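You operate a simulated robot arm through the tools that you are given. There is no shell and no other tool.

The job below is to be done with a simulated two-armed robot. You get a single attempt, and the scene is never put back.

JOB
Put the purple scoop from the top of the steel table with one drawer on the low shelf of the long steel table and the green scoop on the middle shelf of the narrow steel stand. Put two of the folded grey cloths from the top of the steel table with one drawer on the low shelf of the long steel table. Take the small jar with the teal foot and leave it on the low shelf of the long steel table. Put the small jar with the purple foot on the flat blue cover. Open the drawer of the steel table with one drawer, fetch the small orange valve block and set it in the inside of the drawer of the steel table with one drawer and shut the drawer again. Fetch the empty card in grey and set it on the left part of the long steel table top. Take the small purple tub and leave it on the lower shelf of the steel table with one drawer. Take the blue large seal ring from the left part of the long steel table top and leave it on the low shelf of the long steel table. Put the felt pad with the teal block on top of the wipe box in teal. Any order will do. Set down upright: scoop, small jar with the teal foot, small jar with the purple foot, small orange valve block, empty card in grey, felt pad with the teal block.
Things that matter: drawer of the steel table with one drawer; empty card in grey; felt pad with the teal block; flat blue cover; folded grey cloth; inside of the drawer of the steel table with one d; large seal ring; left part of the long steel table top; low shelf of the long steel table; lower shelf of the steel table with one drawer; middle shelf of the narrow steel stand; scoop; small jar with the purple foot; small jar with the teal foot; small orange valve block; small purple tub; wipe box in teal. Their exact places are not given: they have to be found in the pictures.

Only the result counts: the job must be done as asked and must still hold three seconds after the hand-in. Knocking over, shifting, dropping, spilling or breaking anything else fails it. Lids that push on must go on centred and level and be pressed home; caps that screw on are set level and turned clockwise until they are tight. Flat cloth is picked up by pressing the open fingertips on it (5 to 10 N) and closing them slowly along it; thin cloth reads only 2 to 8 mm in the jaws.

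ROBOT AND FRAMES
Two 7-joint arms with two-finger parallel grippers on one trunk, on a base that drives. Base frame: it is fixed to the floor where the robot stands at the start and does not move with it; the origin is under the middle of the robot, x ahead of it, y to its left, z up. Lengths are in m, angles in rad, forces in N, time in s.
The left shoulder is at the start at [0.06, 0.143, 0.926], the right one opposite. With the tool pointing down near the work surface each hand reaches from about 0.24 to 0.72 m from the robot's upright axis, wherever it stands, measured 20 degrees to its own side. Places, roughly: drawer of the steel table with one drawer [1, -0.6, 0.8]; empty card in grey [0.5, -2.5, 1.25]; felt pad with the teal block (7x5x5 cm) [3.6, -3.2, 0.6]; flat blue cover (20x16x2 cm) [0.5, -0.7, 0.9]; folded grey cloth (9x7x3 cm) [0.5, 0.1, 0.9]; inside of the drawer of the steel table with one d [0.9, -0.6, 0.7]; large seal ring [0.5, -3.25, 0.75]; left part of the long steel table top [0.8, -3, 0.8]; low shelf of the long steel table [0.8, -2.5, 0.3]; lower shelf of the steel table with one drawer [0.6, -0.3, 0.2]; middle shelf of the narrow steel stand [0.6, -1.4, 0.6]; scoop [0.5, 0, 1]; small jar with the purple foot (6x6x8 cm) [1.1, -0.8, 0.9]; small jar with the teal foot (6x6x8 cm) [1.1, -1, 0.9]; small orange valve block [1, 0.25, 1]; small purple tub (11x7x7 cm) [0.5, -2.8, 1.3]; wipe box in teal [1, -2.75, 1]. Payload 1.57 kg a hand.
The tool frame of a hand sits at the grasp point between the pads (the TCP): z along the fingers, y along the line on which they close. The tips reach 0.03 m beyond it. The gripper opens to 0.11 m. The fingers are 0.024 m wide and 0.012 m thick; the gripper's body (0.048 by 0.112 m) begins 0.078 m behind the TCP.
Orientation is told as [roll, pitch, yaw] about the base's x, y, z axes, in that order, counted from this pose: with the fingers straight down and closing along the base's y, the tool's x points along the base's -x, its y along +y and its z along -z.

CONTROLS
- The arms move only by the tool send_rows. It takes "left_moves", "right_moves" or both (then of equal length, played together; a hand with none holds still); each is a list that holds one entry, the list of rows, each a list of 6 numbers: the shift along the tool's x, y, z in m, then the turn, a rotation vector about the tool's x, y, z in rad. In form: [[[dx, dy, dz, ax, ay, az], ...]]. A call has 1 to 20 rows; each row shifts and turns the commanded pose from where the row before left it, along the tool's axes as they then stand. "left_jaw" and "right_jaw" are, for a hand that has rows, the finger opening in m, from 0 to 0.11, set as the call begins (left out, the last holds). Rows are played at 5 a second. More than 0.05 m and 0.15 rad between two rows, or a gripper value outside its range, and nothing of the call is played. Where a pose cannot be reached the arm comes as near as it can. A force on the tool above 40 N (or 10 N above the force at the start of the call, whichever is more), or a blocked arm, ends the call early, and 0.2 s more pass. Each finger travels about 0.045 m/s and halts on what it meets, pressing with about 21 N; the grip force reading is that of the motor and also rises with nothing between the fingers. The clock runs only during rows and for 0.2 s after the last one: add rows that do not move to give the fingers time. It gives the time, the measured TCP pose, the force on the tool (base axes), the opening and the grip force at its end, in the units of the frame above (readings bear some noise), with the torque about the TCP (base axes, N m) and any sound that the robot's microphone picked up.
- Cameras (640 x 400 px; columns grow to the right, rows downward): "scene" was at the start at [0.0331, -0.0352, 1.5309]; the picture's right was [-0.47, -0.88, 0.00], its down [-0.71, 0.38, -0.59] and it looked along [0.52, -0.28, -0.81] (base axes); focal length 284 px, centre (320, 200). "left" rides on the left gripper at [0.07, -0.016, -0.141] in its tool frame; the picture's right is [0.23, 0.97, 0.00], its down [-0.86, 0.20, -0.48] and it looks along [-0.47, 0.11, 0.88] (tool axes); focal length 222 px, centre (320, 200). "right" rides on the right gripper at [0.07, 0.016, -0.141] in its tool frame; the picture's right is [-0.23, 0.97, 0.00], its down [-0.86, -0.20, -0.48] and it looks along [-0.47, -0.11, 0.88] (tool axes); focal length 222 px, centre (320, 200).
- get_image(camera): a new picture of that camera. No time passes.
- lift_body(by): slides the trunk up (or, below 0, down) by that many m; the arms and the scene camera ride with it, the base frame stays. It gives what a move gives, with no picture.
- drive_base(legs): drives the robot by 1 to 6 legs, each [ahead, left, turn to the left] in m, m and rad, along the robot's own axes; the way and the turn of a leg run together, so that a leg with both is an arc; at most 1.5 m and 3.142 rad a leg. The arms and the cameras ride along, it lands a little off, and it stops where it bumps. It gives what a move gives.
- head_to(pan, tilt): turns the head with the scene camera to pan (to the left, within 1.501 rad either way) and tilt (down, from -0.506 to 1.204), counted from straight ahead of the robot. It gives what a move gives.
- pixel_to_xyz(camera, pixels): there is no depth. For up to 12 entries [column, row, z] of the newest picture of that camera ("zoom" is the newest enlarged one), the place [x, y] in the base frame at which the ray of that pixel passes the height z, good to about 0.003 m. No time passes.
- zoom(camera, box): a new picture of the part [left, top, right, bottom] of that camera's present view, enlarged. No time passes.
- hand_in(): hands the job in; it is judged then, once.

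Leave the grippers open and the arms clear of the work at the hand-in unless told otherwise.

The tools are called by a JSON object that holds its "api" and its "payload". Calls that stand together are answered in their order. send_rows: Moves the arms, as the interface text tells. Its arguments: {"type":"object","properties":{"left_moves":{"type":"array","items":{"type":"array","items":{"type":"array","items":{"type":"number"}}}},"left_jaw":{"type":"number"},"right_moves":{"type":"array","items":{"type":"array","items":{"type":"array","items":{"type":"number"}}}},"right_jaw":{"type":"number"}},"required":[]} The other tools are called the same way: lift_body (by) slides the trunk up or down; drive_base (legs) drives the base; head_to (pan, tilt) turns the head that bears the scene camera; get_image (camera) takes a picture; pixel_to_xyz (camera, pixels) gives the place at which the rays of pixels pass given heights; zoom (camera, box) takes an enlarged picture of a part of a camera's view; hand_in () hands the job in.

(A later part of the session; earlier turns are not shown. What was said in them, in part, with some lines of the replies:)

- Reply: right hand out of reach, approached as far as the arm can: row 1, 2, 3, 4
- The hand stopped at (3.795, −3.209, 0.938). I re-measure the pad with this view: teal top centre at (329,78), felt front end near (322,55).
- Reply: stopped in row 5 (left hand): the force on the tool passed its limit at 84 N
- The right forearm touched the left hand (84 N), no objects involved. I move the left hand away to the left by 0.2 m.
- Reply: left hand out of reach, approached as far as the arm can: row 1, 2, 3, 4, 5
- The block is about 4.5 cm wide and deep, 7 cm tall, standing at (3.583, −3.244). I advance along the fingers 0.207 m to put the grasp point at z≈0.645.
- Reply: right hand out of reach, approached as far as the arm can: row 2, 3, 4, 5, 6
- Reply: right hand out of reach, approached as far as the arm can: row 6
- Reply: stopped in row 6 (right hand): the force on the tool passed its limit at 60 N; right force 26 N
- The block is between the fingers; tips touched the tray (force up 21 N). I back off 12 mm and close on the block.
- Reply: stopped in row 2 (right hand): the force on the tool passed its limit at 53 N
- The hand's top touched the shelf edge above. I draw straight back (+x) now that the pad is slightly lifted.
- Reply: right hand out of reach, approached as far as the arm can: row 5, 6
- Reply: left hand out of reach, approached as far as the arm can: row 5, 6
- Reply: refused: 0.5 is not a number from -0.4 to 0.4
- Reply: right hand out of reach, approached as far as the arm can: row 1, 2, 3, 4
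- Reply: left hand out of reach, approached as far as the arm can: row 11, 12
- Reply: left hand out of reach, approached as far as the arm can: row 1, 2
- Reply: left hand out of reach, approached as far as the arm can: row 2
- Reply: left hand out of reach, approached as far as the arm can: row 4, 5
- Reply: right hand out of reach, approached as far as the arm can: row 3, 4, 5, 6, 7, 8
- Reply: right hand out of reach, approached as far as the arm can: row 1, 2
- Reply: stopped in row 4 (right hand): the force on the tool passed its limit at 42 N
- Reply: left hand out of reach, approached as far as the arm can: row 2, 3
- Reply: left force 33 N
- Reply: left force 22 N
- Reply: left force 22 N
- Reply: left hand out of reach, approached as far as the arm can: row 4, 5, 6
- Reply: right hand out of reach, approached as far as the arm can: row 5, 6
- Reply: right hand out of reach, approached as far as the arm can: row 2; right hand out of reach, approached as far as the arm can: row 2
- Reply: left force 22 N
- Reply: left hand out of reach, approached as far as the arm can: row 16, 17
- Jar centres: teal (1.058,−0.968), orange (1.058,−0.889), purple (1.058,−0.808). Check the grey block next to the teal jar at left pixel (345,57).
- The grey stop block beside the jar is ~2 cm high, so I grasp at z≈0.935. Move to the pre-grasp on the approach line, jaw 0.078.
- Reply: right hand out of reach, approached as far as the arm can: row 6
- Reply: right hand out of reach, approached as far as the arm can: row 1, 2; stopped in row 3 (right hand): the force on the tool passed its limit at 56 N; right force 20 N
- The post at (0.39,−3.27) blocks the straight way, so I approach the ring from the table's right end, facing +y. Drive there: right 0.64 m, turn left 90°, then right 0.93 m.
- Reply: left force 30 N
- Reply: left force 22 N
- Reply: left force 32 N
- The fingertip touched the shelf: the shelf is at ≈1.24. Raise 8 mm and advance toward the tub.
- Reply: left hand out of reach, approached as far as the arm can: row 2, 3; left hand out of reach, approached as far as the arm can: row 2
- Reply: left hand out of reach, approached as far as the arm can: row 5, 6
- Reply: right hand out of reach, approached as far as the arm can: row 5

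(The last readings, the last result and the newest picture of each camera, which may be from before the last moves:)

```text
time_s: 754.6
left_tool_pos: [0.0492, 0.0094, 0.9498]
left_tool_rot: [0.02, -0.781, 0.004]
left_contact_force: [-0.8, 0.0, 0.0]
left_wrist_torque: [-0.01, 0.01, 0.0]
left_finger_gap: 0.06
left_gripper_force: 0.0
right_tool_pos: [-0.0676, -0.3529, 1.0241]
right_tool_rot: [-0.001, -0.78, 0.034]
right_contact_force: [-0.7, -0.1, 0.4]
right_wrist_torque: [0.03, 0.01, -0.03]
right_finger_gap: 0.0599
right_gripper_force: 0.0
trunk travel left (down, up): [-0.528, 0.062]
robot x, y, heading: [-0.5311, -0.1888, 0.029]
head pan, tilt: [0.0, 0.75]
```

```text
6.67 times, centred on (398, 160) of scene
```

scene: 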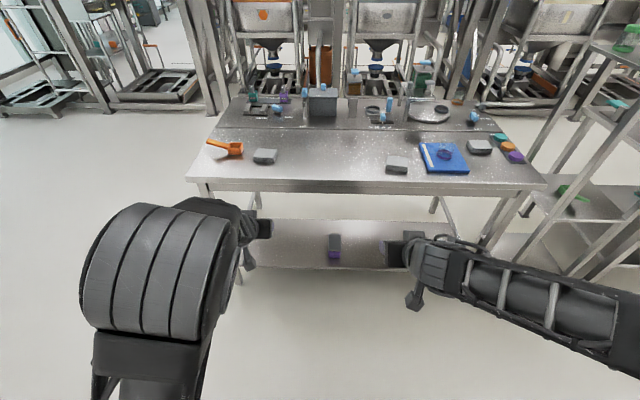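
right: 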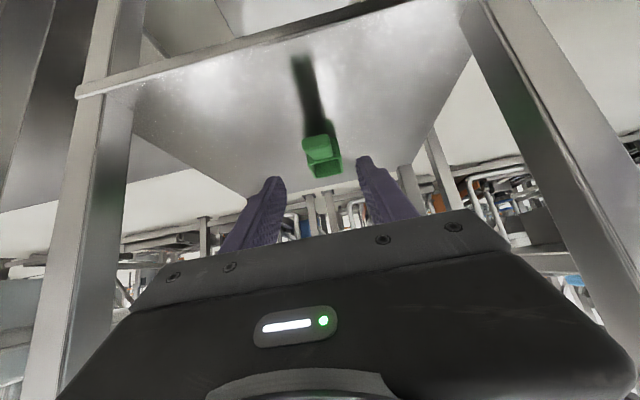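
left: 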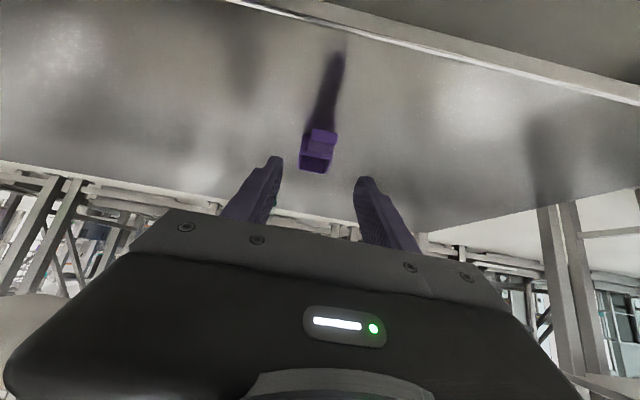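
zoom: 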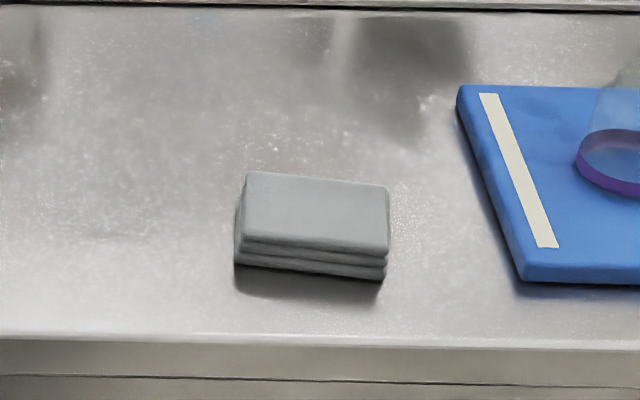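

{"api": "pixel_to_xyz", "payload": {"camera": "zoom", "pixels": [[247, 172, 0.884], [388, 185, 0.884], [387, 255, 0.884], [243, 242, 0.884], [316, 213, 0.884]]}}

{"api": "zoom", "payload": {"camera": "scene", "box": [230, 130, 326, 190]}}

{"api": "pixel_to_xyz", "payload": {"camera": "zoom", "pixels": [[187, 122, 0.884], [312, 130, 0.884], [293, 195, 0.884], [157, 187, 0.884], [236, 158, 0.884]]}}

```text
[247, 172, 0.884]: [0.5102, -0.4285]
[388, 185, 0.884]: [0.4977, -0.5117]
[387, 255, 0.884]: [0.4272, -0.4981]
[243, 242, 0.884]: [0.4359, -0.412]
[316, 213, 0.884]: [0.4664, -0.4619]
```

```text
6.67 times, centred on (278, 160) of scene
```

zoom: 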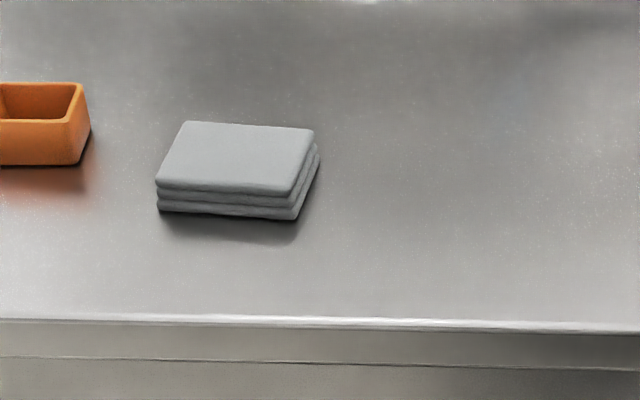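

```text
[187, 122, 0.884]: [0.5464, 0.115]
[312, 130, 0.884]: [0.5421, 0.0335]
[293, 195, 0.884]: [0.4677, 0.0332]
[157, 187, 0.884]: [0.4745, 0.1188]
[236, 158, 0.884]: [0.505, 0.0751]
```

Cloth A: centre (0.508, 0.075), 8.4 cm wide in y. Cloth B: centre (0.468, −0.4625), turned ≈−8°. First A with the left hand: drive ahead 0.43, left 0.075, jaw fully open.

{"api": "drive_base", "payload": {"legs": [[0.42, 0.065, -0.03]]}}

{"api": "send_rows", "payload": {"left_moves": [[[0, 0, 0, 0.025, 0, 0.025], [0, 0, 0, 0, 0, 0], [0, 0, 0, 0, 0, 0], [0, 0, 0, 0, 0, 0]]], "left_jaw": 0.11}}

{"api": "get_image", "payload": {"camera": "left"}}

{"api": "pixel_to_xyz", "payload": {"camera": "left", "pixels": [[320, 120, 0.884], [320, 150, 0.884]]}}

```text
time_s: 757.2
left_tool_pos: [0.468, 0.0599, 0.9489]
left_tool_rot: [0.02, -0.78, -0.03]
left_contact_force: [-0.6, 0.3, 0.1]
left_wrist_torque: [0.03, 0.0, -0.01]
left_finger_gap: 0.0604
left_gripper_force: 0.0
right_tool_pos: [0.3368, -0.2969, 1.0226]
right_tool_rot: [0.0, -0.781, -0.004]
right_contact_force: [0.4, -0.2, 0.3]
right_wrist_torque: [0.0, 0.01, 0.02]
right_finger_gap: 0.0597
right_gripper_force: 0.0
trunk travel left (down, up): [-0.528, 0.062]
robot x, y, heading: [-0.1197, -0.1142, 0.003]
head pan, tilt: [0.0, 0.75]
```

```text
time_s: 758.2
left_tool_pos: [0.4665, 0.0609, 0.9489]
left_tool_rot: [0.019, -0.784, -0.067]
left_contact_force: [-0.3, 0.5, -0.2]
left_wrist_torque: [-0.02, 0.01, -0.03]
left_finger_gap: 0.1102
left_gripper_force: 0.1
right_tool_pos: [0.3361, -0.2976, 1.0223]
right_tool_rot: [0.0, -0.779, -0.004]
right_contact_force: [-0.5, 0.2, 0.1]
right_wrist_torque: [-0.01, 0.02, -0.02]
right_finger_gap: 0.0599
right_gripper_force: 0.0
trunk travel left (down, up): [-0.528, 0.062]
robot x, y, heading: [-0.1175, -0.1122, 0.002]
head pan, tilt: [0.0, 0.75]
```

```text
taken
```

left: 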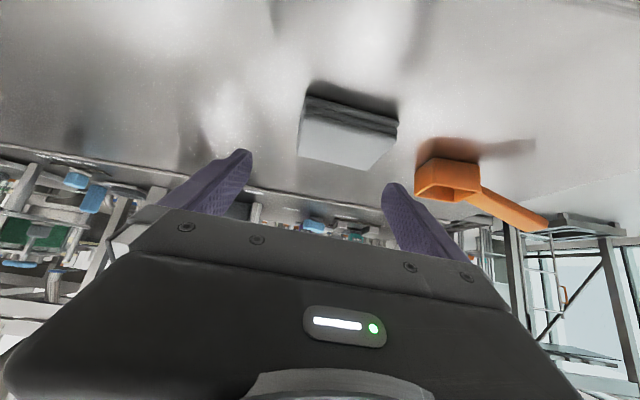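

```text
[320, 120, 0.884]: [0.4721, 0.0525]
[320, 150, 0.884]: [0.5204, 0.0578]
```

The orange scoop's bowl is close to the cloth. Measure the gap.

{"api": "zoom", "payload": {"camera": "left", "box": [280, 70, 500, 220]}}

{"api": "pixel_to_xyz", "payload": {"camera": "left", "pixels": [[302, 155, 0.884], [376, 170, 0.884], [397, 134, 0.884], [305, 118, 0.884], [420, 162, 0.858], [416, 192, 0.9], [421, 172, 0.87]]}}

```text
2.67 times, centred on (390, 145) of left
```

zoom: 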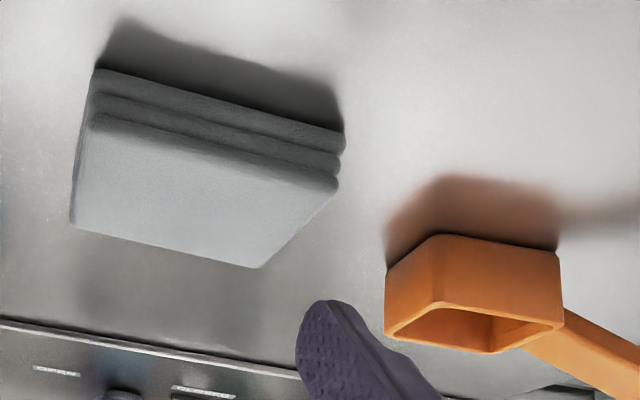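

```text
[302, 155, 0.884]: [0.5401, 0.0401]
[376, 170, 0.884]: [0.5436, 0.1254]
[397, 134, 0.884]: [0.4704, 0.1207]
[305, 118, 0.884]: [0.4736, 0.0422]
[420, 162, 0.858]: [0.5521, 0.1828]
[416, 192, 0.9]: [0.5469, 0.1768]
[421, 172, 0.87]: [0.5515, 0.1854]
```

Gap to the orange bowl is ≈5 cm at y; fine. Cloth centre by this view (0.507, 0.082). Shift sideways 23 mm, then descend to z≈0.89.

{"api": "send_rows", "payload": {"left_moves": [[[0, 0.0229, 0, 0, 0, 0], [0.008, 0, 0.0207, 0, 0, 0], [0.008, 0, 0.0207, 0, 0, 0], [0.007, 0, 0.0197, 0, 0, 0], [0, 0, 0, 0, 0, 0]]]}}

{"api": "get_image", "payload": {"camera": "left"}}

```text
time_s: 759.4
left_tool_pos: [0.493, 0.0831, 0.8907]
left_tool_rot: [0.018, -0.786, -0.066]
left_contact_force: [-7.9, 1.3, 16.6]
left_wrist_torque: [-0.97, 0.09, -0.39]
left_finger_gap: 0.1095
left_gripper_force: 0.1
right_tool_pos: [0.334, -0.2972, 1.0237]
right_tool_rot: [-0.001, -0.781, -0.003]
right_contact_force: [-0.3, 0.0, 0.3]
right_wrist_torque: [0.05, 0.01, -0.02]
right_finger_gap: 0.0598
right_gripper_force: 0.0
trunk travel left (down, up): [-0.528, 0.062]
robot x, y, heading: [-0.1199, -0.1136, 0.004]
head pan, tilt: [0.0, 0.75]
```

```text
taken
```

left: 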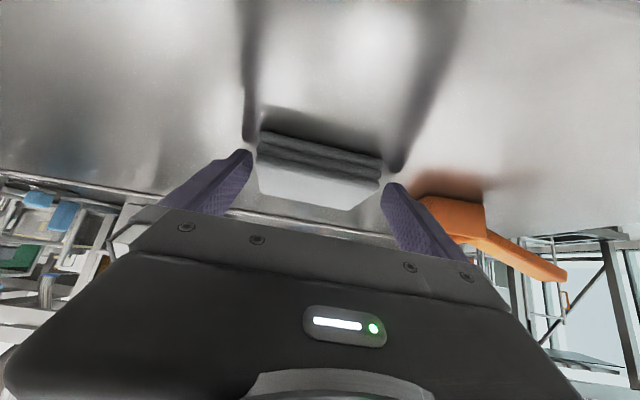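

Fingertips touch the table. Raise 3 mm and close on the cloth.

{"api": "send_rows", "payload": {"left_moves": [[[-0.0025, 0, -0.0025, 0, 0, 0], [0, 0, 0, 0, 0, 0]]]}}

{"api": "send_rows", "payload": {"left_moves": [[[0, 0, 0, 0, 0, 0], [0, 0, 0, 0, 0, 0], [0, 0, 0, 0, 0, 0], [0, 0, 0, 0, 0, 0], [0, 0, 0, 0, 0, 0], [0, 0, 0, 0, 0, 0]]], "left_jaw": 0.05}}

{"api": "get_image", "payload": {"camera": "left"}}

```text
time_s: 760.0
left_tool_pos: [0.494, 0.0825, 0.8913]
left_tool_rot: [0.022, -0.779, -0.067]
left_contact_force: [0.2, 0.2, 0.2]
left_wrist_torque: [0.01, -0.03, 0.0]
left_finger_gap: 0.1102
left_gripper_force: 0.0
right_tool_pos: [0.3359, -0.2979, 1.0241]
right_tool_rot: [0.0, -0.78, -0.006]
right_contact_force: [0.3, 0.0, -0.4]
right_wrist_torque: [0.01, -0.01, -0.02]
right_finger_gap: 0.0601
right_gripper_force: 0.1
trunk travel left (down, up): [-0.528, 0.062]
robot x, y, heading: [-0.1228, -0.1127, -0.005]
head pan, tilt: [0.0, 0.75]
```

```text
time_s: 761.4
left_tool_pos: [0.4941, 0.0841, 0.8916]
left_tool_rot: [0.019, -0.783, -0.068]
left_contact_force: [-0.2, 0.5, 0.1]
left_wrist_torque: [0.01, 0.02, -0.03]
left_finger_gap: 0.0896
left_gripper_force: 20.8
right_tool_pos: [0.3349, -0.2966, 1.0238]
right_tool_rot: [-0.001, -0.781, -0.003]
right_contact_force: [-0.7, 0.7, 0.1]
right_wrist_torque: [0.0, 0.03, 0.02]
right_finger_gap: 0.0601
right_gripper_force: 0.0
trunk travel left (down, up): [-0.528, 0.062]
robot x, y, heading: [-0.1232, -0.1108, 0.001]
head pan, tilt: [0.0, 0.75]
```

```text
taken
```

left: 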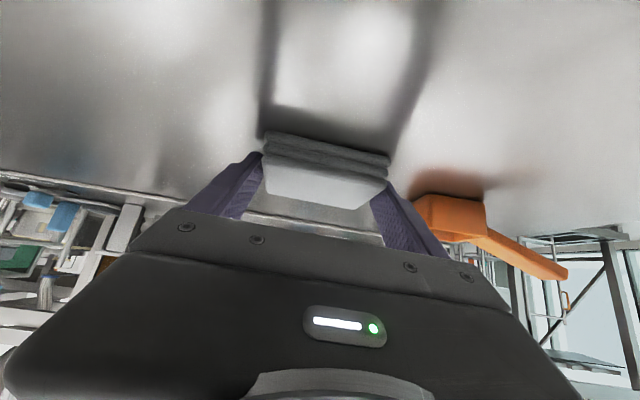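

Gripped at 0.0896 m, 21 N. Lift 15 cm.

{"api": "send_rows", "payload": {"left_moves": [[[-0.0141, 0, -0.0141, 0, 0, 0], [-0.0247, 0, -0.0247, 0, 0, 0], [-0.0318, 0, -0.0318, 0, 0, 0], [-0.0318, 0, -0.0318, 0, 0, 0], [0, 0, 0, 0, 0, 0]]]}}

{"api": "get_image", "payload": {"camera": "left"}}

{"api": "get_image", "payload": {"camera": "scene"}}

```text
time_s: 762.6
left_tool_pos: [0.4975, 0.0812, 1.0376]
left_tool_rot: [0.021, -0.783, -0.065]
left_contact_force: [1.2, 0.3, 0.6]
left_wrist_torque: [-0.02, -0.01, 0.02]
left_finger_gap: 0.0893
left_gripper_force: 21.3
right_tool_pos: [0.3363, -0.2956, 1.024]
right_tool_rot: [0.0, -0.781, 0.0]
right_contact_force: [0.5, 0.1, 0.3]
right_wrist_torque: [0.0, 0.0, 0.0]
right_finger_gap: 0.0597
right_gripper_force: 0.1
trunk travel left (down, up): [-0.528, 0.062]
robot x, y, heading: [-0.122, -0.113, -0.002]
head pan, tilt: [0.0, 0.75]
```

```text
taken
```

left: 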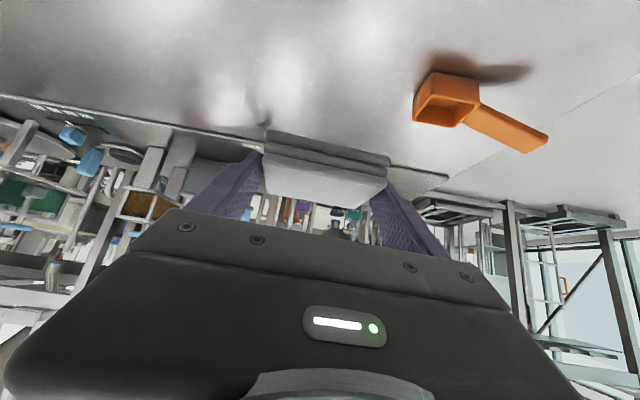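

```text
taken
```

scene: 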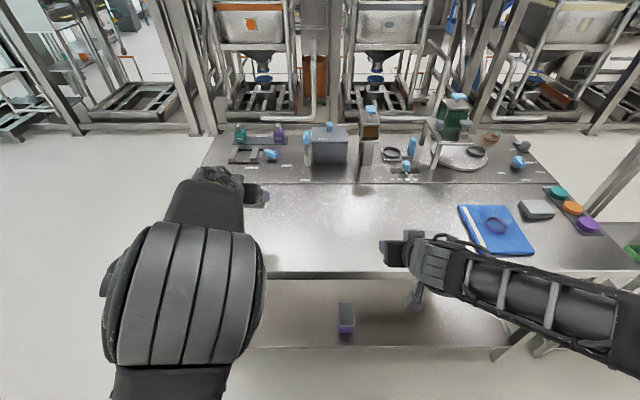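

Cloth A held. Shift right 0.157 m for cloth B; open the right jaw and yaw it −0.143.

{"api": "drive_base", "payload": {"legs": [[0, -0.157, 0]]}}

{"api": "send_rows", "payload": {"right_moves": [[[0, 0, 0, 0.1, 0, 0.1], [-0.01, 0, 0.045, 0, 0, 0], [-0.01, 0, 0.045, 0, 0, 0], [0, 0, 0.03, 0, 0, 0], [0, 0, 0, 0, 0, 0]]], "right_jaw": 0.11}}

{"api": "get_image", "payload": {"camera": "right"}}

{"api": "zoom", "payload": {"camera": "right", "box": [220, 60, 420, 185]}}

```text
time_s: 764.0
left_tool_pos: [0.4963, -0.0788, 1.0372]
left_tool_rot: [0.022, -0.781, -0.071]
left_contact_force: [0.2, 0.1, -0.3]
left_wrist_torque: [0.03, 0.0, 0.0]
left_finger_gap: 0.0892
left_gripper_force: 20.9
right_tool_pos: [0.3353, -0.4562, 1.0231]
right_tool_rot: [0.0, -0.781, -0.006]
right_contact_force: [-0.1, 0.8, 0.5]
right_wrist_torque: [0.01, -0.01, 0.05]
right_finger_gap: 0.0602
right_gripper_force: 0.0
trunk travel left (down, up): [-0.528, 0.062]
robot x, y, heading: [-0.1205, -0.2709, -0.001]
head pan, tilt: [0.0, 0.75]
```

```text
time_s: 765.2
left_tool_pos: [0.4954, -0.0785, 1.0368]
left_tool_rot: [0.02, -0.782, -0.073]
left_contact_force: [0.1, -0.3, -0.4]
left_wrist_torque: [0.03, -0.02, 0.0]
left_finger_gap: 0.089
left_gripper_force: 20.9
right_tool_pos: [0.4335, -0.4688, 0.9539]
right_tool_rot: [0.0, -0.78, -0.149]
right_contact_force: [-0.3, 0.8, 0.1]
right_wrist_torque: [0.0, 0.02, -0.03]
right_finger_gap: 0.1099
right_gripper_force: 0.0
trunk travel left (down, up): [-0.528, 0.062]
robot x, y, heading: [-0.1197, -0.2667, -0.005]
head pan, tilt: [0.0, 0.75]
```

```text
taken
```

right: 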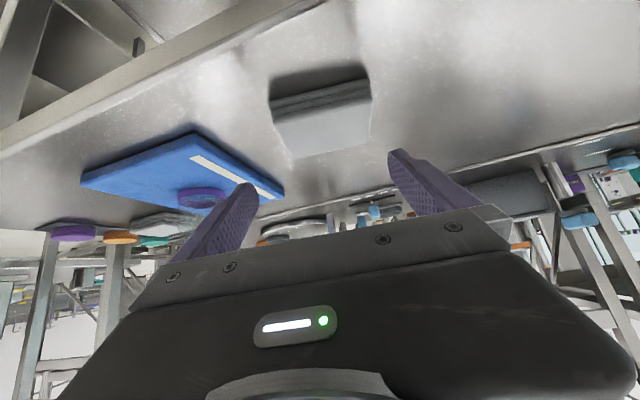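

```text
3.20 times, centred on (320, 122) of right
```

zoom: 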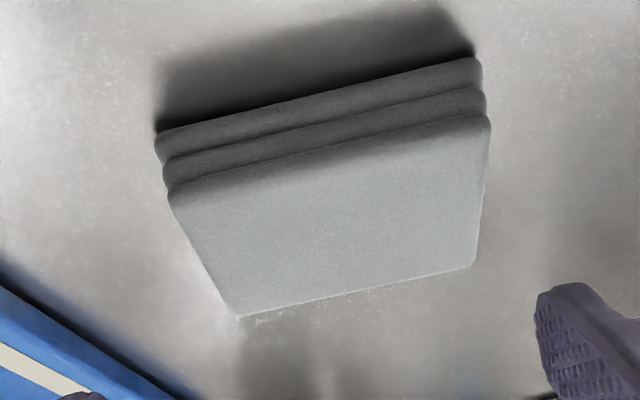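

{"api": "pixel_to_xyz", "payload": {"camera": "zoom", "pixels": [[172, 200, 0.888], [488, 125, 0.888], [478, 265, 0.888], [240, 317, 0.888], [345, 225, 0.888]]}}

```text
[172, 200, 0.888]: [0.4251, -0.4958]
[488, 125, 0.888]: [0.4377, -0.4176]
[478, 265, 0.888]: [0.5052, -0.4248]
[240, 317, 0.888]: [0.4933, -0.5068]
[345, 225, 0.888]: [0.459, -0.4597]
```

Cloth B centre (0.465, −0.461). Shift 12.6 mm sideways, then descend to z≈0.893.

{"api": "send_rows", "payload": {"right_moves": [[[0, 0.0126, 0, 0, 0, 0], [0.0101, 0, 0.0186, 0, 0, 0], [0.0101, 0, 0.0186, 0, 0, 0], [0.0095, 0, 0.0181, 0, 0, 0], [0, 0, 0, 0, 0, 0]]]}}

{"api": "get_image", "payload": {"camera": "right"}}

```text
time_s: 766.4
left_tool_pos: [0.497, -0.0771, 1.0373]
left_tool_rot: [0.019, -0.784, -0.068]
left_contact_force: [-0.2, -0.7, 0.0]
left_wrist_torque: [0.04, 0.01, -0.01]
left_finger_gap: 0.0889
left_gripper_force: 20.4
right_tool_pos: [0.4529, -0.4604, 0.8927]
right_tool_rot: [0.0, -0.78, -0.146]
right_contact_force: [-0.2, -0.4, 0.3]
right_wrist_torque: [0.0, 0.0, -0.01]
right_finger_gap: 0.1099
right_gripper_force: 0.0
trunk travel left (down, up): [-0.528, 0.062]
robot x, y, heading: [-0.1206, -0.2693, -0.006]
head pan, tilt: [0.0, 0.75]
```

```text
taken
```

right: 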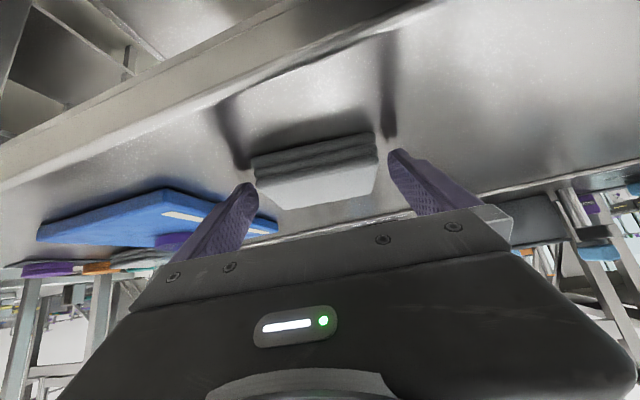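

Cloth B is between the fingers, and the blue cover is clear of the right finger. Close and lift.

{"api": "send_rows", "payload": {"right_moves": [[[0, 0, 0, 0, 0, 0], [0, 0, 0, 0, 0, 0], [0, 0, 0, 0, 0, 0], [0, 0, 0, 0, 0, 0], [0, 0, 0, 0, 0, 0], [0, 0, 0, 0, 0, 0]]], "right_jaw": 0.05}}

{"api": "send_rows", "payload": {"right_moves": [[[-0.0141, 0, -0.0141, 0, 0, 0], [-0.0247, 0, -0.0247, 0, 0, 0], [-0.0318, 0, -0.0318, 0, 0, 0], [-0.0318, 0, -0.0318, 0, 0, 0], [0, 0, 0, 0, 0, 0]]]}}

{"api": "get_image", "payload": {"camera": "right"}}

{"api": "get_image", "payload": {"camera": "scene"}}

```text
time_s: 767.8
left_tool_pos: [0.4962, -0.078, 1.0362]
left_tool_rot: [0.02, -0.783, -0.07]
left_contact_force: [-0.2, 0.2, -0.1]
left_wrist_torque: [0.01, -0.01, -0.02]
left_finger_gap: 0.0891
left_gripper_force: 21.0
right_tool_pos: [0.4525, -0.4609, 0.8929]
right_tool_rot: [-0.004, -0.78, -0.147]
right_contact_force: [0.8, -0.7, 0.1]
right_wrist_torque: [0.04, -0.01, -0.01]
right_finger_gap: 0.0891
right_gripper_force: 20.9
trunk travel left (down, up): [-0.528, 0.062]
robot x, y, heading: [-0.121, -0.2696, -0.01]
head pan, tilt: [0.0, 0.75]
```

```text
time_s: 769.0
left_tool_pos: [0.4972, -0.0774, 1.0377]
left_tool_rot: [0.019, -0.782, -0.072]
left_contact_force: [0.0, 0.7, -0.9]
left_wrist_torque: [0.03, 0.02, -0.03]
left_finger_gap: 0.089
left_gripper_force: 21.0
right_tool_pos: [0.4534, -0.4594, 1.0365]
right_tool_rot: [0.0, -0.781, -0.147]
right_contact_force: [0.4, 0.3, -0.5]
right_wrist_torque: [0.0, -0.01, 0.0]
right_finger_gap: 0.0891
right_gripper_force: 21.0
trunk travel left (down, up): [-0.528, 0.062]
robot x, y, heading: [-0.1163, -0.268, -0.006]
head pan, tilt: [0.0, 0.75]
```

```text
taken
```

right: 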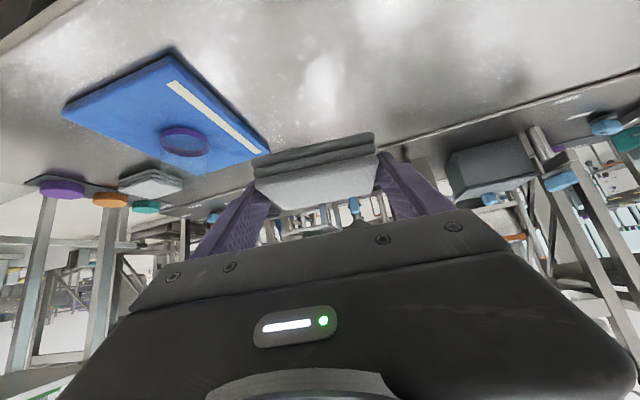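

```text
taken
```

scene: 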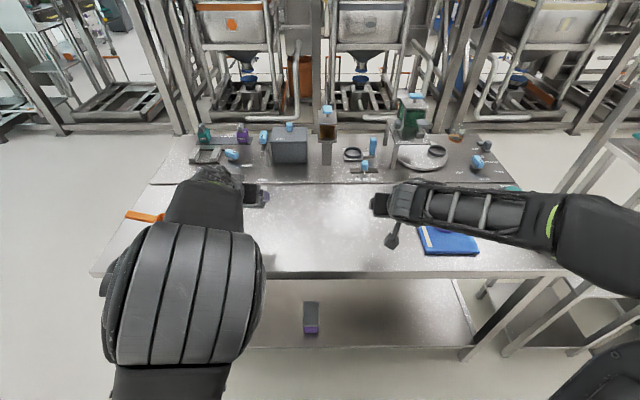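

Both cloths held. Back off and drive to the long table's front at y≈−2.6, then lower the trunk.

{"api": "drive_base", "payload": {"legs": [[-0.42, 0, 0], [0, -1.2, 0], [0, -1.13, 0]]}}

{"api": "lift_body", "payload": {"by": -0.4}}

{"api": "lift_body", "payload": {"by": -0.12}}

{"api": "head_to", "payload": {"pan": 0.0, "tilt": 0.6}}

{"api": "get_image", "payload": {"camera": "scene"}}

```text
time_s: 782.5
left_tool_pos: [0.0604, -2.3872, 1.0366]
left_tool_rot: [0.021, -0.781, -0.081]
left_contact_force: [0.3, -0.6, -0.4]
left_wrist_torque: [0.02, -0.01, 0.02]
left_finger_gap: 0.0891
left_gripper_force: 20.5
right_tool_pos: [0.0143, -2.7691, 1.0357]
right_tool_rot: [0.002, -0.78, -0.154]
right_contact_force: [-1.1, 0.7, -1.5]
right_wrist_torque: [0.0, 0.02, 0.0]
right_finger_gap: 0.0888
right_gripper_force: 20.4
trunk travel left (down, up): [-0.528, 0.062]
robot x, y, heading: [-0.563, -2.5757, -0.013]
head pan, tilt: [0.0, 0.75]
```

```text
time_s: 786.3
left_tool_pos: [0.0609, -2.388, 0.636]
left_tool_rot: [0.021, -0.783, -0.076]
left_contact_force: [0.0, -0.2, -0.1]
left_wrist_torque: [0.0, 0.01, 0.0]
left_finger_gap: 0.0889
left_gripper_force: 21.2
right_tool_pos: [0.0139, -2.7699, 0.6355]
right_tool_rot: [-0.001, -0.782, -0.153]
right_contact_force: [0.2, -0.3, -0.5]
right_wrist_torque: [0.04, 0.0, 0.06]
right_finger_gap: 0.0886
right_gripper_force: 20.8
trunk travel left (down, up): [-0.128, 0.462]
robot x, y, heading: [-0.5568, -2.5731, -0.014]
head pan, tilt: [0.0, 0.75]
```

```text
time_s: 787.8
left_tool_pos: [0.0601, -2.3879, 0.5165]
left_tool_rot: [0.018, -0.784, -0.077]
left_contact_force: [0.2, 0.4, -0.7]
left_wrist_torque: [-0.02, -0.01, -0.01]
left_finger_gap: 0.0889
left_gripper_force: 21.4
right_tool_pos: [0.0148, -2.7682, 0.5157]
right_tool_rot: [0.0, -0.78, -0.155]
right_contact_force: [-0.4, -0.4, 0.3]
right_wrist_torque: [-0.01, 0.04, 0.02]
right_finger_gap: 0.0889
right_gripper_force: 21.1
trunk travel left (down, up): [-0.008, 0.582]
robot x, y, heading: [-0.5587, -2.5757, -0.01]
head pan, tilt: [0.0, 0.75]
```

```text
time_s: 788.5
left_tool_pos: [0.0606, -2.3876, 0.5161]
left_tool_rot: [0.019, -0.781, -0.076]
left_contact_force: [-1.2, -0.1, -0.1]
left_wrist_torque: [0.0, 0.02, -0.03]
left_finger_gap: 0.0891
left_gripper_force: 21.2
right_tool_pos: [0.0137, -2.769, 0.5142]
right_tool_rot: [-0.002, -0.781, -0.154]
right_contact_force: [0.2, -0.2, 0.0]
right_wrist_torque: [0.02, 0.0, -0.03]
right_finger_gap: 0.0887
right_gripper_force: 21.1
trunk travel left (down, up): [-0.008, 0.582]
robot x, y, heading: [-0.5574, -2.5759, -0.011]
head pan, tilt: [0.0, 0.6]
```

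```text
taken
```

scene: 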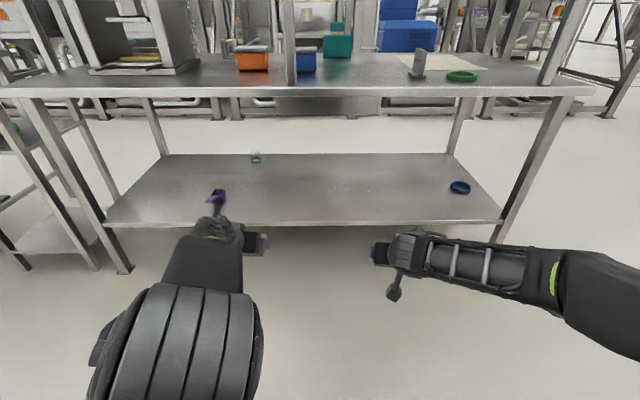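

Lower both hands 9 cm, then drive ahead 0.42 m over the shelf.

{"api": "send_rows", "payload": {"left_moves": [[[0.032, 0, 0.032, 0, 0, 0], [0.032, 0, 0.032, 0, 0, 0], [0, 0, 0, 0, 0, 0]]], "right_moves": [[[0.032, 0, 0.032, 0, 0, 0], [0.032, 0, 0.032, 0, 0, 0], [0, 0, 0, 0, 0, 0]]]}}

{"api": "drive_base", "payload": {"legs": [[0.43, 0, 0.01]]}}

{"api": "get_image", "payload": {"camera": "scene"}}

{"api": "get_image", "payload": {"camera": "left"}}

{"api": "get_image", "payload": {"camera": "right"}}

```text
time_s: 789.3
left_tool_pos: [0.061, -2.388, 0.4252]
left_tool_rot: [0.019, -0.782, -0.079]
left_contact_force: [0.1, 0.6, 0.2]
left_wrist_torque: [0.01, 0.01, -0.01]
left_finger_gap: 0.0891
left_gripper_force: 20.9
right_tool_pos: [0.0103, -2.7679, 0.423]
right_tool_rot: [0.0, -0.781, -0.154]
right_contact_force: [0.1, 0.1, 0.1]
right_wrist_torque: [-0.01, -0.01, 0.02]
right_finger_gap: 0.0888
right_gripper_force: 21.3
trunk travel left (down, up): [-0.008, 0.582]
robot x, y, heading: [-0.5601, -2.5776, -0.007]
head pan, tilt: [0.0, 0.6]
```

```text
time_s: 791.9
left_tool_pos: [0.4865, -2.3894, 0.4251]
left_tool_rot: [0.018, -0.78, -0.073]
left_contact_force: [-0.1, 0.4, -0.8]
left_wrist_torque: [-0.01, 0.03, 0.0]
left_finger_gap: 0.0888
left_gripper_force: 21.2
right_tool_pos: [0.4386, -2.7703, 0.4234]
right_tool_rot: [-0.001, -0.779, -0.151]
right_contact_force: [0.4, -1.0, -1.3]
right_wrist_torque: [0.02, 0.01, -0.02]
right_finger_gap: 0.0888
right_gripper_force: 21.2
trunk travel left (down, up): [-0.008, 0.582]
robot x, y, heading: [-0.1348, -2.5826, -0.008]
head pan, tilt: [0.0, 0.6]
```

```text
taken
```

scene: 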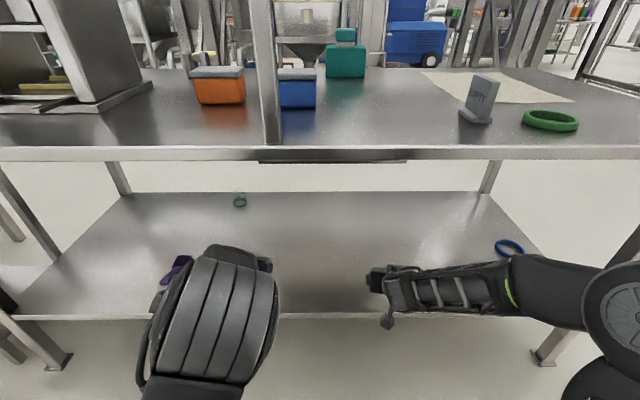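

```text
taken
```

left: 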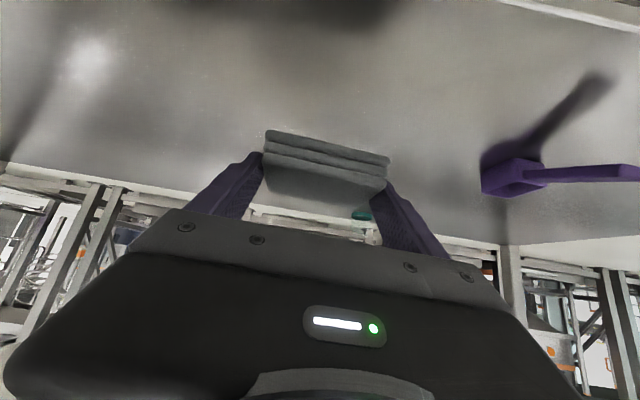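

```text
taken
```

right: 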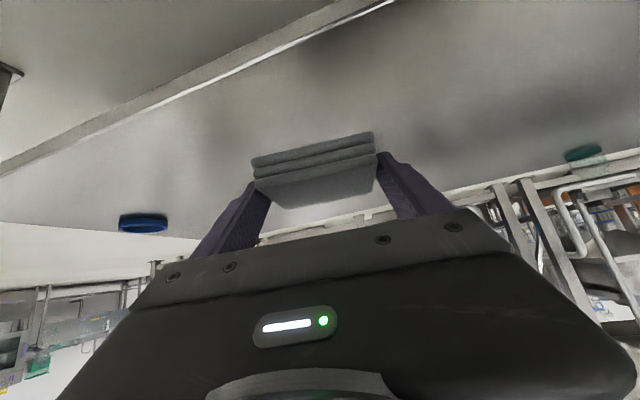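

Both cloths are over the shelf. Extend and lower both to ≈7 mm above the shelf.

{"api": "send_rows", "payload": {"left_moves": [[[0.015, 0, 0.026, 0, 0, 0], [0.015, 0, 0.026, 0, 0, 0], [0.0148, 0, 0.0258, 0, 0, 0], [0, 0, 0, 0, 0, 0]]], "right_moves": [[[0.0112, 0, 0.0283, 0, 0, 0], [0.0112, 0, 0.0283, 0, 0, 0], [0.0112, 0, 0.0283, 0, 0, 0], [0, 0, 0, 0, 0, 0]]]}}

{"api": "send_rows", "payload": {"left_moves": [[[0.0018, 0, 0.0018, 0, 0, 0], [0.0014, 0, 0.0014, 0, 0, 0], [0, 0, 0, 0, 0, 0]]], "right_moves": [[[0.0018, 0, 0.0018, 0, 0, 0], [0.0014, 0, 0.0014, 0, 0, 0], [0, 0, 0, 0, 0, 0]]]}}

```text
time_s: 792.9
left_tool_pos: [0.5086, -2.3876, 0.3391]
left_tool_rot: [0.018, -0.782, -0.073]
left_contact_force: [-0.5, 0.1, 0.0]
left_wrist_torque: [-0.02, 0.0, -0.03]
left_finger_gap: 0.0888
left_gripper_force: 21.1
right_tool_pos: [0.473, -2.7754, 0.3374]
right_tool_rot: [-0.001, -0.778, -0.151]
right_contact_force: [-0.1, -0.3, 0.0]
right_wrist_torque: [-0.03, 0.02, -0.03]
right_finger_gap: 0.0889
right_gripper_force: 21.0
trunk travel left (down, up): [-0.008, 0.582]
robot x, y, heading: [-0.1327, -2.5814, -0.005]
head pan, tilt: [0.0, 0.6]
```

```text
time_s: 793.7
left_tool_pos: [0.5099, -2.3898, 0.3345]
left_tool_rot: [0.02, -0.782, -0.073]
left_contact_force: [-0.1, 1.0, -0.6]
left_wrist_torque: [0.04, 0.02, 0.0]
left_finger_gap: 0.089
left_gripper_force: 21.2
right_tool_pos: [0.4731, -2.7759, 0.334]
right_tool_rot: [0.0, -0.78, -0.151]
right_contact_force: [-0.6, -0.3, 0.7]
right_wrist_torque: [0.04, 0.02, -0.02]
right_finger_gap: 0.0891
right_gripper_force: 21.1
trunk travel left (down, up): [-0.008, 0.582]
robot x, y, heading: [-0.1322, -2.5769, -0.007]
head pan, tilt: [0.0, 0.6]
```

{"api": "send_rows", "payload": {"left_moves": [[[0.0014, 0, 0.0014, 0, 0, 0], [0.0014, 0, 0.0014, 0, 0, 0], [0, 0, 0, 0, 0, 0]]], "right_moves": [[[0.0014, 0, 0.0014, 0, 0, 0], [0.0014, 0, 0.0014, 0, 0, 0], [0, 0, 0, 0, 0, 0]]]}}

{"api": "get_image", "payload": {"camera": "left"}}

{"api": "get_image", "payload": {"camera": "right"}}

```text
time_s: 794.5
left_tool_pos: [0.5096, -2.3896, 0.3336]
left_tool_rot: [0.017, -0.788, -0.073]
left_contact_force: [-1.1, 2.9, 15.2]
left_wrist_torque: [-0.65, 0.28, -0.03]
left_finger_gap: 0.089
left_gripper_force: 21.1
right_tool_pos: [0.4739, -2.7754, 0.332]
right_tool_rot: [0.0, -0.784, -0.151]
right_contact_force: [-1.4, 0.5, 7.6]
right_wrist_torque: [0.1, 0.14, 0.01]
right_finger_gap: 0.0886
right_gripper_force: 21.4
trunk travel left (down, up): [-0.008, 0.582]
robot x, y, heading: [-0.1301, -2.5801, -0.009]
head pan, tilt: [0.0, 0.6]
```

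```text
taken
```

left: 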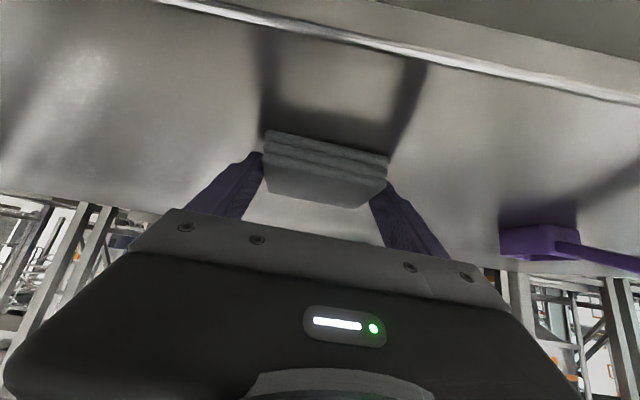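

```text
taken
```

right: 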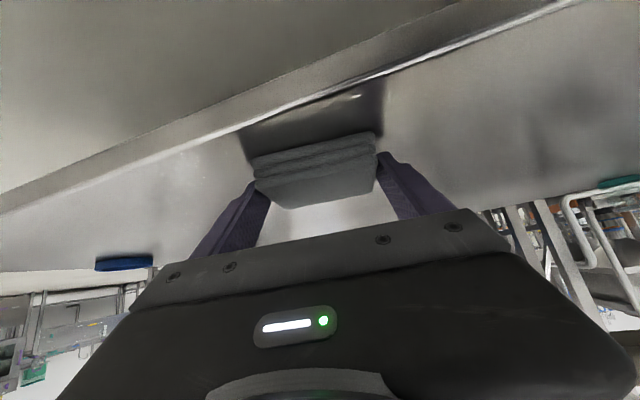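

Both touch the shelf (15 and 8 N). Open both jaws and withdraw along the fingers.

{"api": "send_rows", "payload": {"left_moves": [[[-0.0007, 0, -0.0007, 0, 0, 0], [0, 0, 0, 0, 0, 0], [0, 0, 0, 0, 0, 0], [0, 0, 0, 0, 0, 0]]], "right_moves": [[[0, 0, 0, 0, 0, 0], [0, 0, 0, 0, 0, 0], [0, 0, 0, 0, 0, 0], [0, 0, 0, 0, 0, 0]]], "left_jaw": 0.11, "right_jaw": 0.11}}

{"api": "send_rows", "payload": {"left_moves": [[[-0.01, 0, -0.02, 0, 0, 0], [0, 0, -0.035, 0, 0, 0], [0, 0, -0.04, 0, 0, 0], [0, 0, 0, 0, 0, 0]]], "right_moves": [[[-0.01, 0, -0.02, 0, 0, 0], [0, 0, -0.035, 0, 0, 0], [0, 0, -0.04, 0, 0, 0], [0, 0, 0, 0, 0, 0]]]}}

{"api": "get_image", "payload": {"camera": "left"}}

{"api": "get_image", "payload": {"camera": "right"}}

```text
time_s: 795.5
left_tool_pos: [0.5097, -2.3902, 0.3314]
left_tool_rot: [0.02, -0.78, -0.074]
left_contact_force: [-3.9, 3.8, 6.7]
left_wrist_torque: [-0.24, 0.05, -0.17]
left_finger_gap: 0.1078
left_gripper_force: 0.1
right_tool_pos: [0.473, -2.7765, 0.3308]
right_tool_rot: [-0.001, -0.779, -0.151]
right_contact_force: [-0.5, 1.2, 0.1]
right_wrist_torque: [-0.03, 0.02, -0.01]
right_finger_gap: 0.1099
right_gripper_force: 0.0
trunk travel left (down, up): [-0.008, 0.582]
robot x, y, heading: [-0.134, -2.5807, -0.011]
head pan, tilt: [0.0, 0.6]
```

```text
time_s: 796.5
left_tool_pos: [0.4488, -2.3876, 0.4036]
left_tool_rot: [0.018, -0.781, -0.075]
left_contact_force: [0.2, -0.3, -0.4]
left_wrist_torque: [-0.01, -0.01, 0.02]
left_finger_gap: 0.1098
left_gripper_force: 0.1
right_tool_pos: [0.4133, -2.7643, 0.405]
right_tool_rot: [0.002, -0.78, -0.15]
right_contact_force: [1.0, -0.1, -0.6]
right_wrist_torque: [0.01, 0.03, 0.01]
right_finger_gap: 0.1102
right_gripper_force: 0.0
trunk travel left (down, up): [-0.008, 0.582]
robot x, y, heading: [-0.1301, -2.584, -0.005]
head pan, tilt: [0.0, 0.6]
```

```text
taken
```

left: 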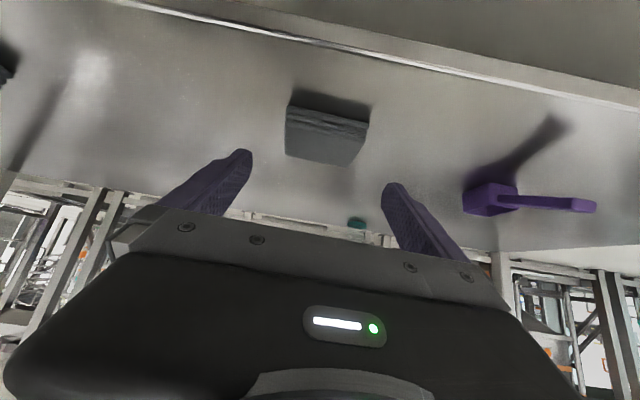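

```text
taken
```

right: 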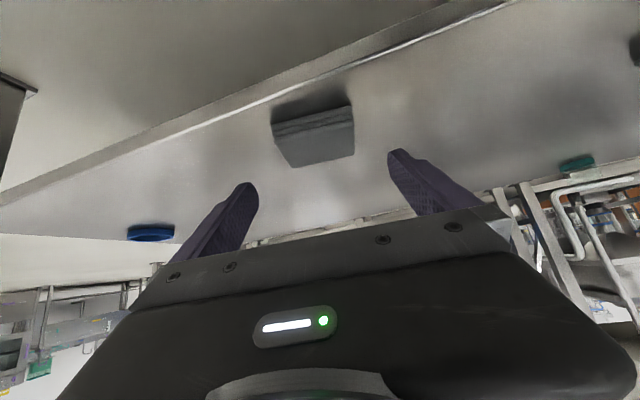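

Both cloths lie on the low shelf. Back off, raise the trunk, and check the whole scene.

{"api": "drive_base", "payload": {"legs": [[-0.45, 0, 0]]}}

{"api": "get_image", "payload": {"camera": "scene"}}

{"api": "lift_body", "payload": {"by": 0.4}}

{"api": "head_to", "payload": {"pan": -0.1, "tilt": 0.5}}

{"api": "zoom", "payload": {"camera": "scene", "box": [160, 40, 640, 340]}}

```text
time_s: 799.2
left_tool_pos: [-0.0024, -2.3813, 0.4047]
left_tool_rot: [0.018, -0.781, -0.066]
left_contact_force: [-0.6, -0.6, 0.6]
left_wrist_torque: [0.02, 0.01, 0.05]
left_finger_gap: 0.1101
left_gripper_force: 0.2
right_tool_pos: [-0.0352, -2.7589, 0.4047]
right_tool_rot: [0.0, -0.78, -0.146]
right_contact_force: [-0.9, -0.6, 0.3]
right_wrist_torque: [0.05, 0.0, 0.01]
right_finger_gap: 0.1099
right_gripper_force: 0.0
trunk travel left (down, up): [-0.008, 0.582]
robot x, y, heading: [-0.5825, -2.576, -0.005]
head pan, tilt: [0.0, 0.6]
```

```text
taken
```

scene: 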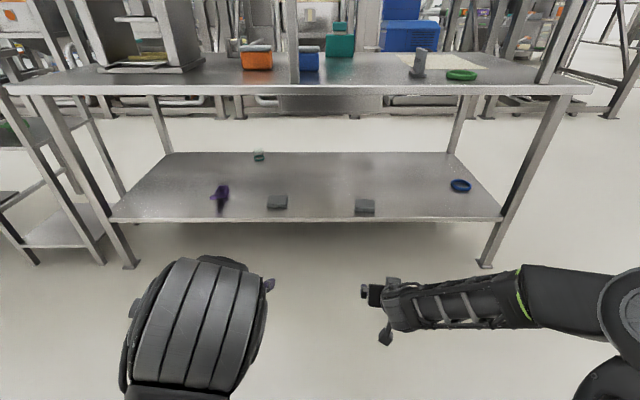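

```text
time_s: 803.1
left_tool_pos: [-0.0021, -2.3822, 0.8038]
left_tool_rot: [0.02, -0.781, -0.068]
left_contact_force: [-0.5, -0.3, 0.2]
left_wrist_torque: [0.02, -0.04, -0.01]
left_finger_gap: 0.1099
left_gripper_force: 0.0
right_tool_pos: [-0.0363, -2.7597, 0.8045]
right_tool_rot: [-0.001, -0.781, -0.145]
right_contact_force: [0.6, -0.3, -0.1]
right_wrist_torque: [0.01, 0.01, 0.0]
right_finger_gap: 0.11
right_gripper_force: 0.1
trunk travel left (down, up): [-0.408, 0.182]
robot x, y, heading: [-0.5846, -2.5799, -0.002]
head pan, tilt: [0.0, 0.6]
```

```text
time_s: 803.8
left_tool_pos: [-0.0028, -2.382, 0.8037]
left_tool_rot: [0.017, -0.783, -0.069]
left_contact_force: [-0.4, -0.6, -0.9]
left_wrist_torque: [0.01, 0.0, 0.01]
left_finger_gap: 0.1099
left_gripper_force: 0.1
right_tool_pos: [-0.0357, -2.7591, 0.8041]
right_tool_rot: [0.0, -0.78, -0.146]
right_contact_force: [0.1, -0.8, 0.3]
right_wrist_torque: [0.0, 0.02, -0.01]
right_finger_gap: 0.1097
right_gripper_force: 0.0
trunk travel left (down, up): [-0.408, 0.182]
robot x, y, heading: [-0.5838, -2.5781, -0.001]
head pan, tilt: [-0.099, 0.499]
```

```text
1.33 times, centred on (400, 190) of scene
```

zoom: 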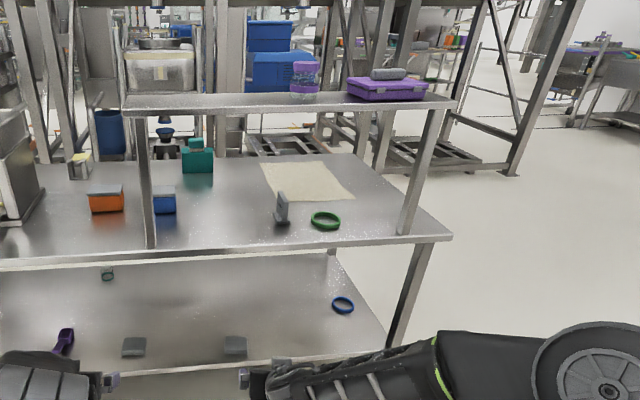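

I zoom on the low shelf items and the wipe box from here.

{"api": "zoom", "payload": {"camera": "scene", "box": [180, 200, 372, 320]}}

{"api": "zoom", "payload": {"camera": "scene", "box": [250, 120, 442, 240]}}

{"api": "drive_base", "payload": {"legs": [[0, 1.2, 0]]}}

{"api": "head_to", "payload": {"pan": 0.1, "tilt": 0.55}}

{"api": "get_image", "payload": {"camera": "scene"}}

```text
3.33 times, centred on (276, 260) of scene
```

zoom: 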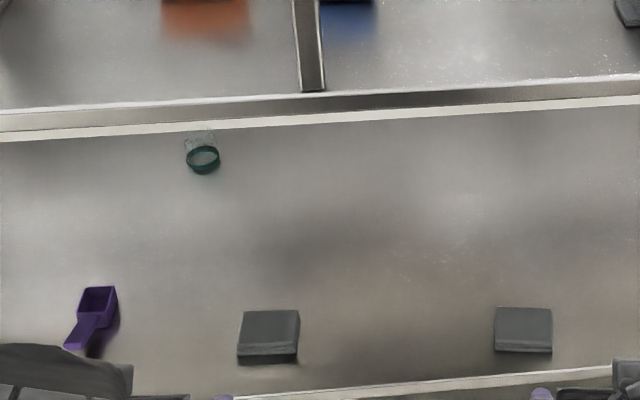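

```text
3.33 times, centred on (346, 180) of scene
```

zoom: 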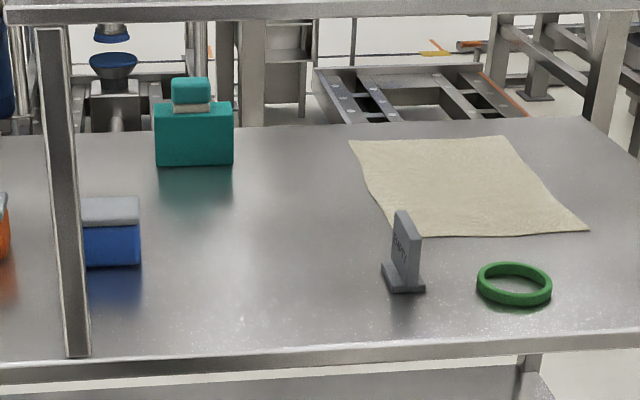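

```text
time_s: 809.9
left_tool_pos: [0.0007, -1.1756, 0.8037]
left_tool_rot: [0.019, -0.781, -0.067]
left_contact_force: [0.1, 0.6, -0.1]
left_wrist_torque: [0.0, 0.01, -0.02]
left_finger_gap: 0.1101
left_gripper_force: 0.0
right_tool_pos: [-0.0318, -1.5528, 0.8042]
right_tool_rot: [-0.001, -0.78, -0.145]
right_contact_force: [0.0, -0.3, 0.4]
right_wrist_torque: [0.0, 0.0, -0.03]
right_finger_gap: 0.1099
right_gripper_force: 0.0
trunk travel left (down, up): [-0.408, 0.182]
robot x, y, heading: [-0.5781, -1.3678, -0.004]
head pan, tilt: [-0.099, 0.499]
```

```text
time_s: 810.6
left_tool_pos: [0.0013, -1.1757, 0.8025]
left_tool_rot: [0.02, -0.782, -0.067]
left_contact_force: [-0.3, 0.1, 0.9]
left_wrist_torque: [-0.03, 0.02, 0.01]
left_finger_gap: 0.1101
left_gripper_force: 0.1
right_tool_pos: [-0.0323, -1.5524, 0.804]
right_tool_rot: [-0.001, -0.781, -0.147]
right_contact_force: [-0.7, -0.7, -0.6]
right_wrist_torque: [0.04, 0.03, 0.0]
right_finger_gap: 0.11
right_gripper_force: 0.1
trunk travel left (down, up): [-0.408, 0.182]
robot x, y, heading: [-0.5766, -1.373, 0.002]
head pan, tilt: [0.099, 0.55]
```

```text
taken
```

scene: 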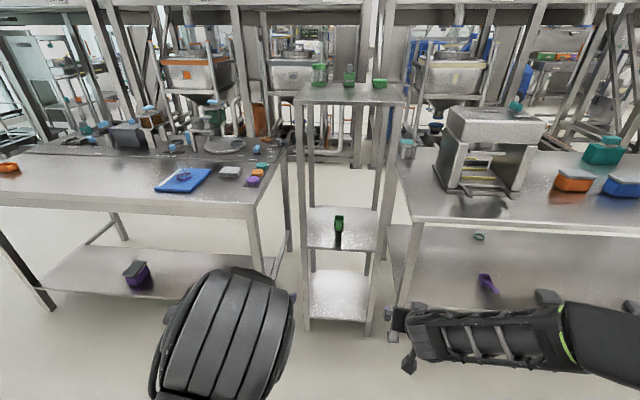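

Check close-ups: the stand's middle shelf, cover with jar, tub, and the back-right jars.

{"api": "zoom", "payload": {"camera": "scene", "box": [280, 190, 408, 270]}}

{"api": "zoom", "payload": {"camera": "scene", "box": [100, 120, 292, 240]}}

{"api": "zoom", "payload": {"camera": "scene", "box": [0, 100, 192, 220]}}

```text
5.00 times, centred on (344, 230) of scene
```

zoom: 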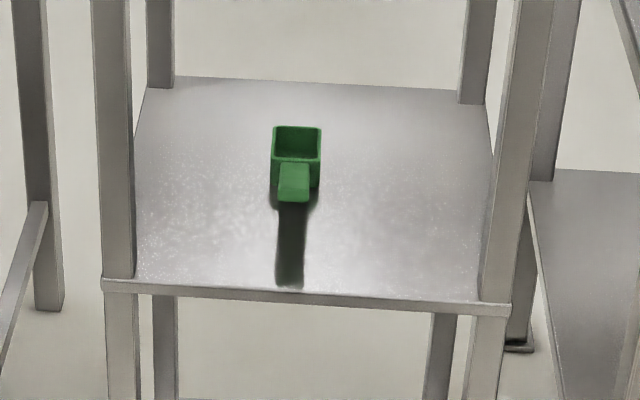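

```text
3.33 times, centred on (196, 180) of scene
```

zoom: 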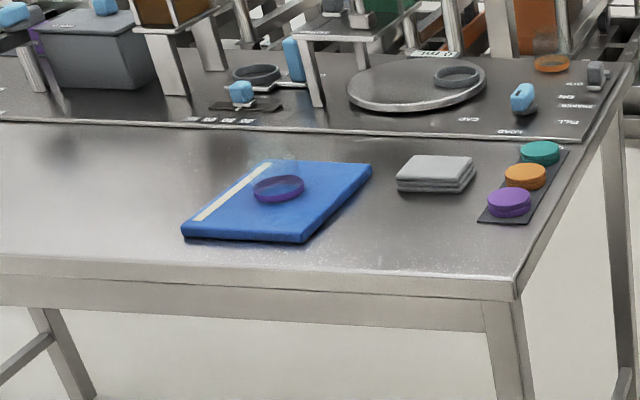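

```text
3.33 times, centred on (96, 160) of scene
```

zoom: 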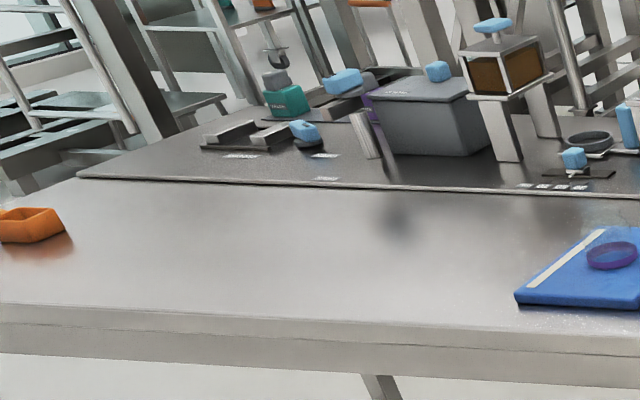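

All tasks look done: green scoop on the stand's middle shelf, jar on the cover, tub on the lower shelf, the rest on the long table; grippers open and arms clear. Hand in.

{"api": "hand_in", "payload": {}}

```text
The job is handed in.
```

I finished every item on the list and handed the job in. The tool only confirmed that it was handed in, so I don't know the verdict.

Where each thing ended up:

| Item | Final place |
|---|---|
| Purple scoop | Low shelf of the long steel table, upright |
| Green scoop | Middle shelf of the narrow steel stand, upright |
| Two folded grey cloths | Low shelf of the long steel table |
| Small jar with the teal foot | Low shelf of the long steel table, upright |
| Blue large seal ring | Low shelf of the long steel table |
| Small jar with the purple foot | Flat blue cover, upright |
| Small orange valve block | Inside the drawer, upright; drawer shut |
| Empty card in grey | Left part of the long steel table top, near (0.53, -2.92), upright |
| Small purple tub | Lower shelf of the steel table with one drawer |
| Felt pad with the teal block | Top of the wipe box in teal, upright |

I saw all of these in the final pictures except the valve block and the drawer. I last saw the drawer closed straight after I pushed it to its stop.

Some things on the way could count against the result:

- **Felt pad:** it slipped out of the grip and fell to the floor when I first took it from its tray. I picked it up and placed it afterwards.
- **Orange-foot jar:** a finger came down on its rim (56 N) while I was taking the purple-foot jar. It measured in the same place afterwards and is still standing.
- **Blue ring:** it was dropped about 3 cm back onto the table and shifted about 1 cm on the first pick. The second pick held.
- **Pad tray shelf:** the right hand pressed against the small shelf above the pads (53 N). The cards and the grease can on it looked unmoved afterwards.
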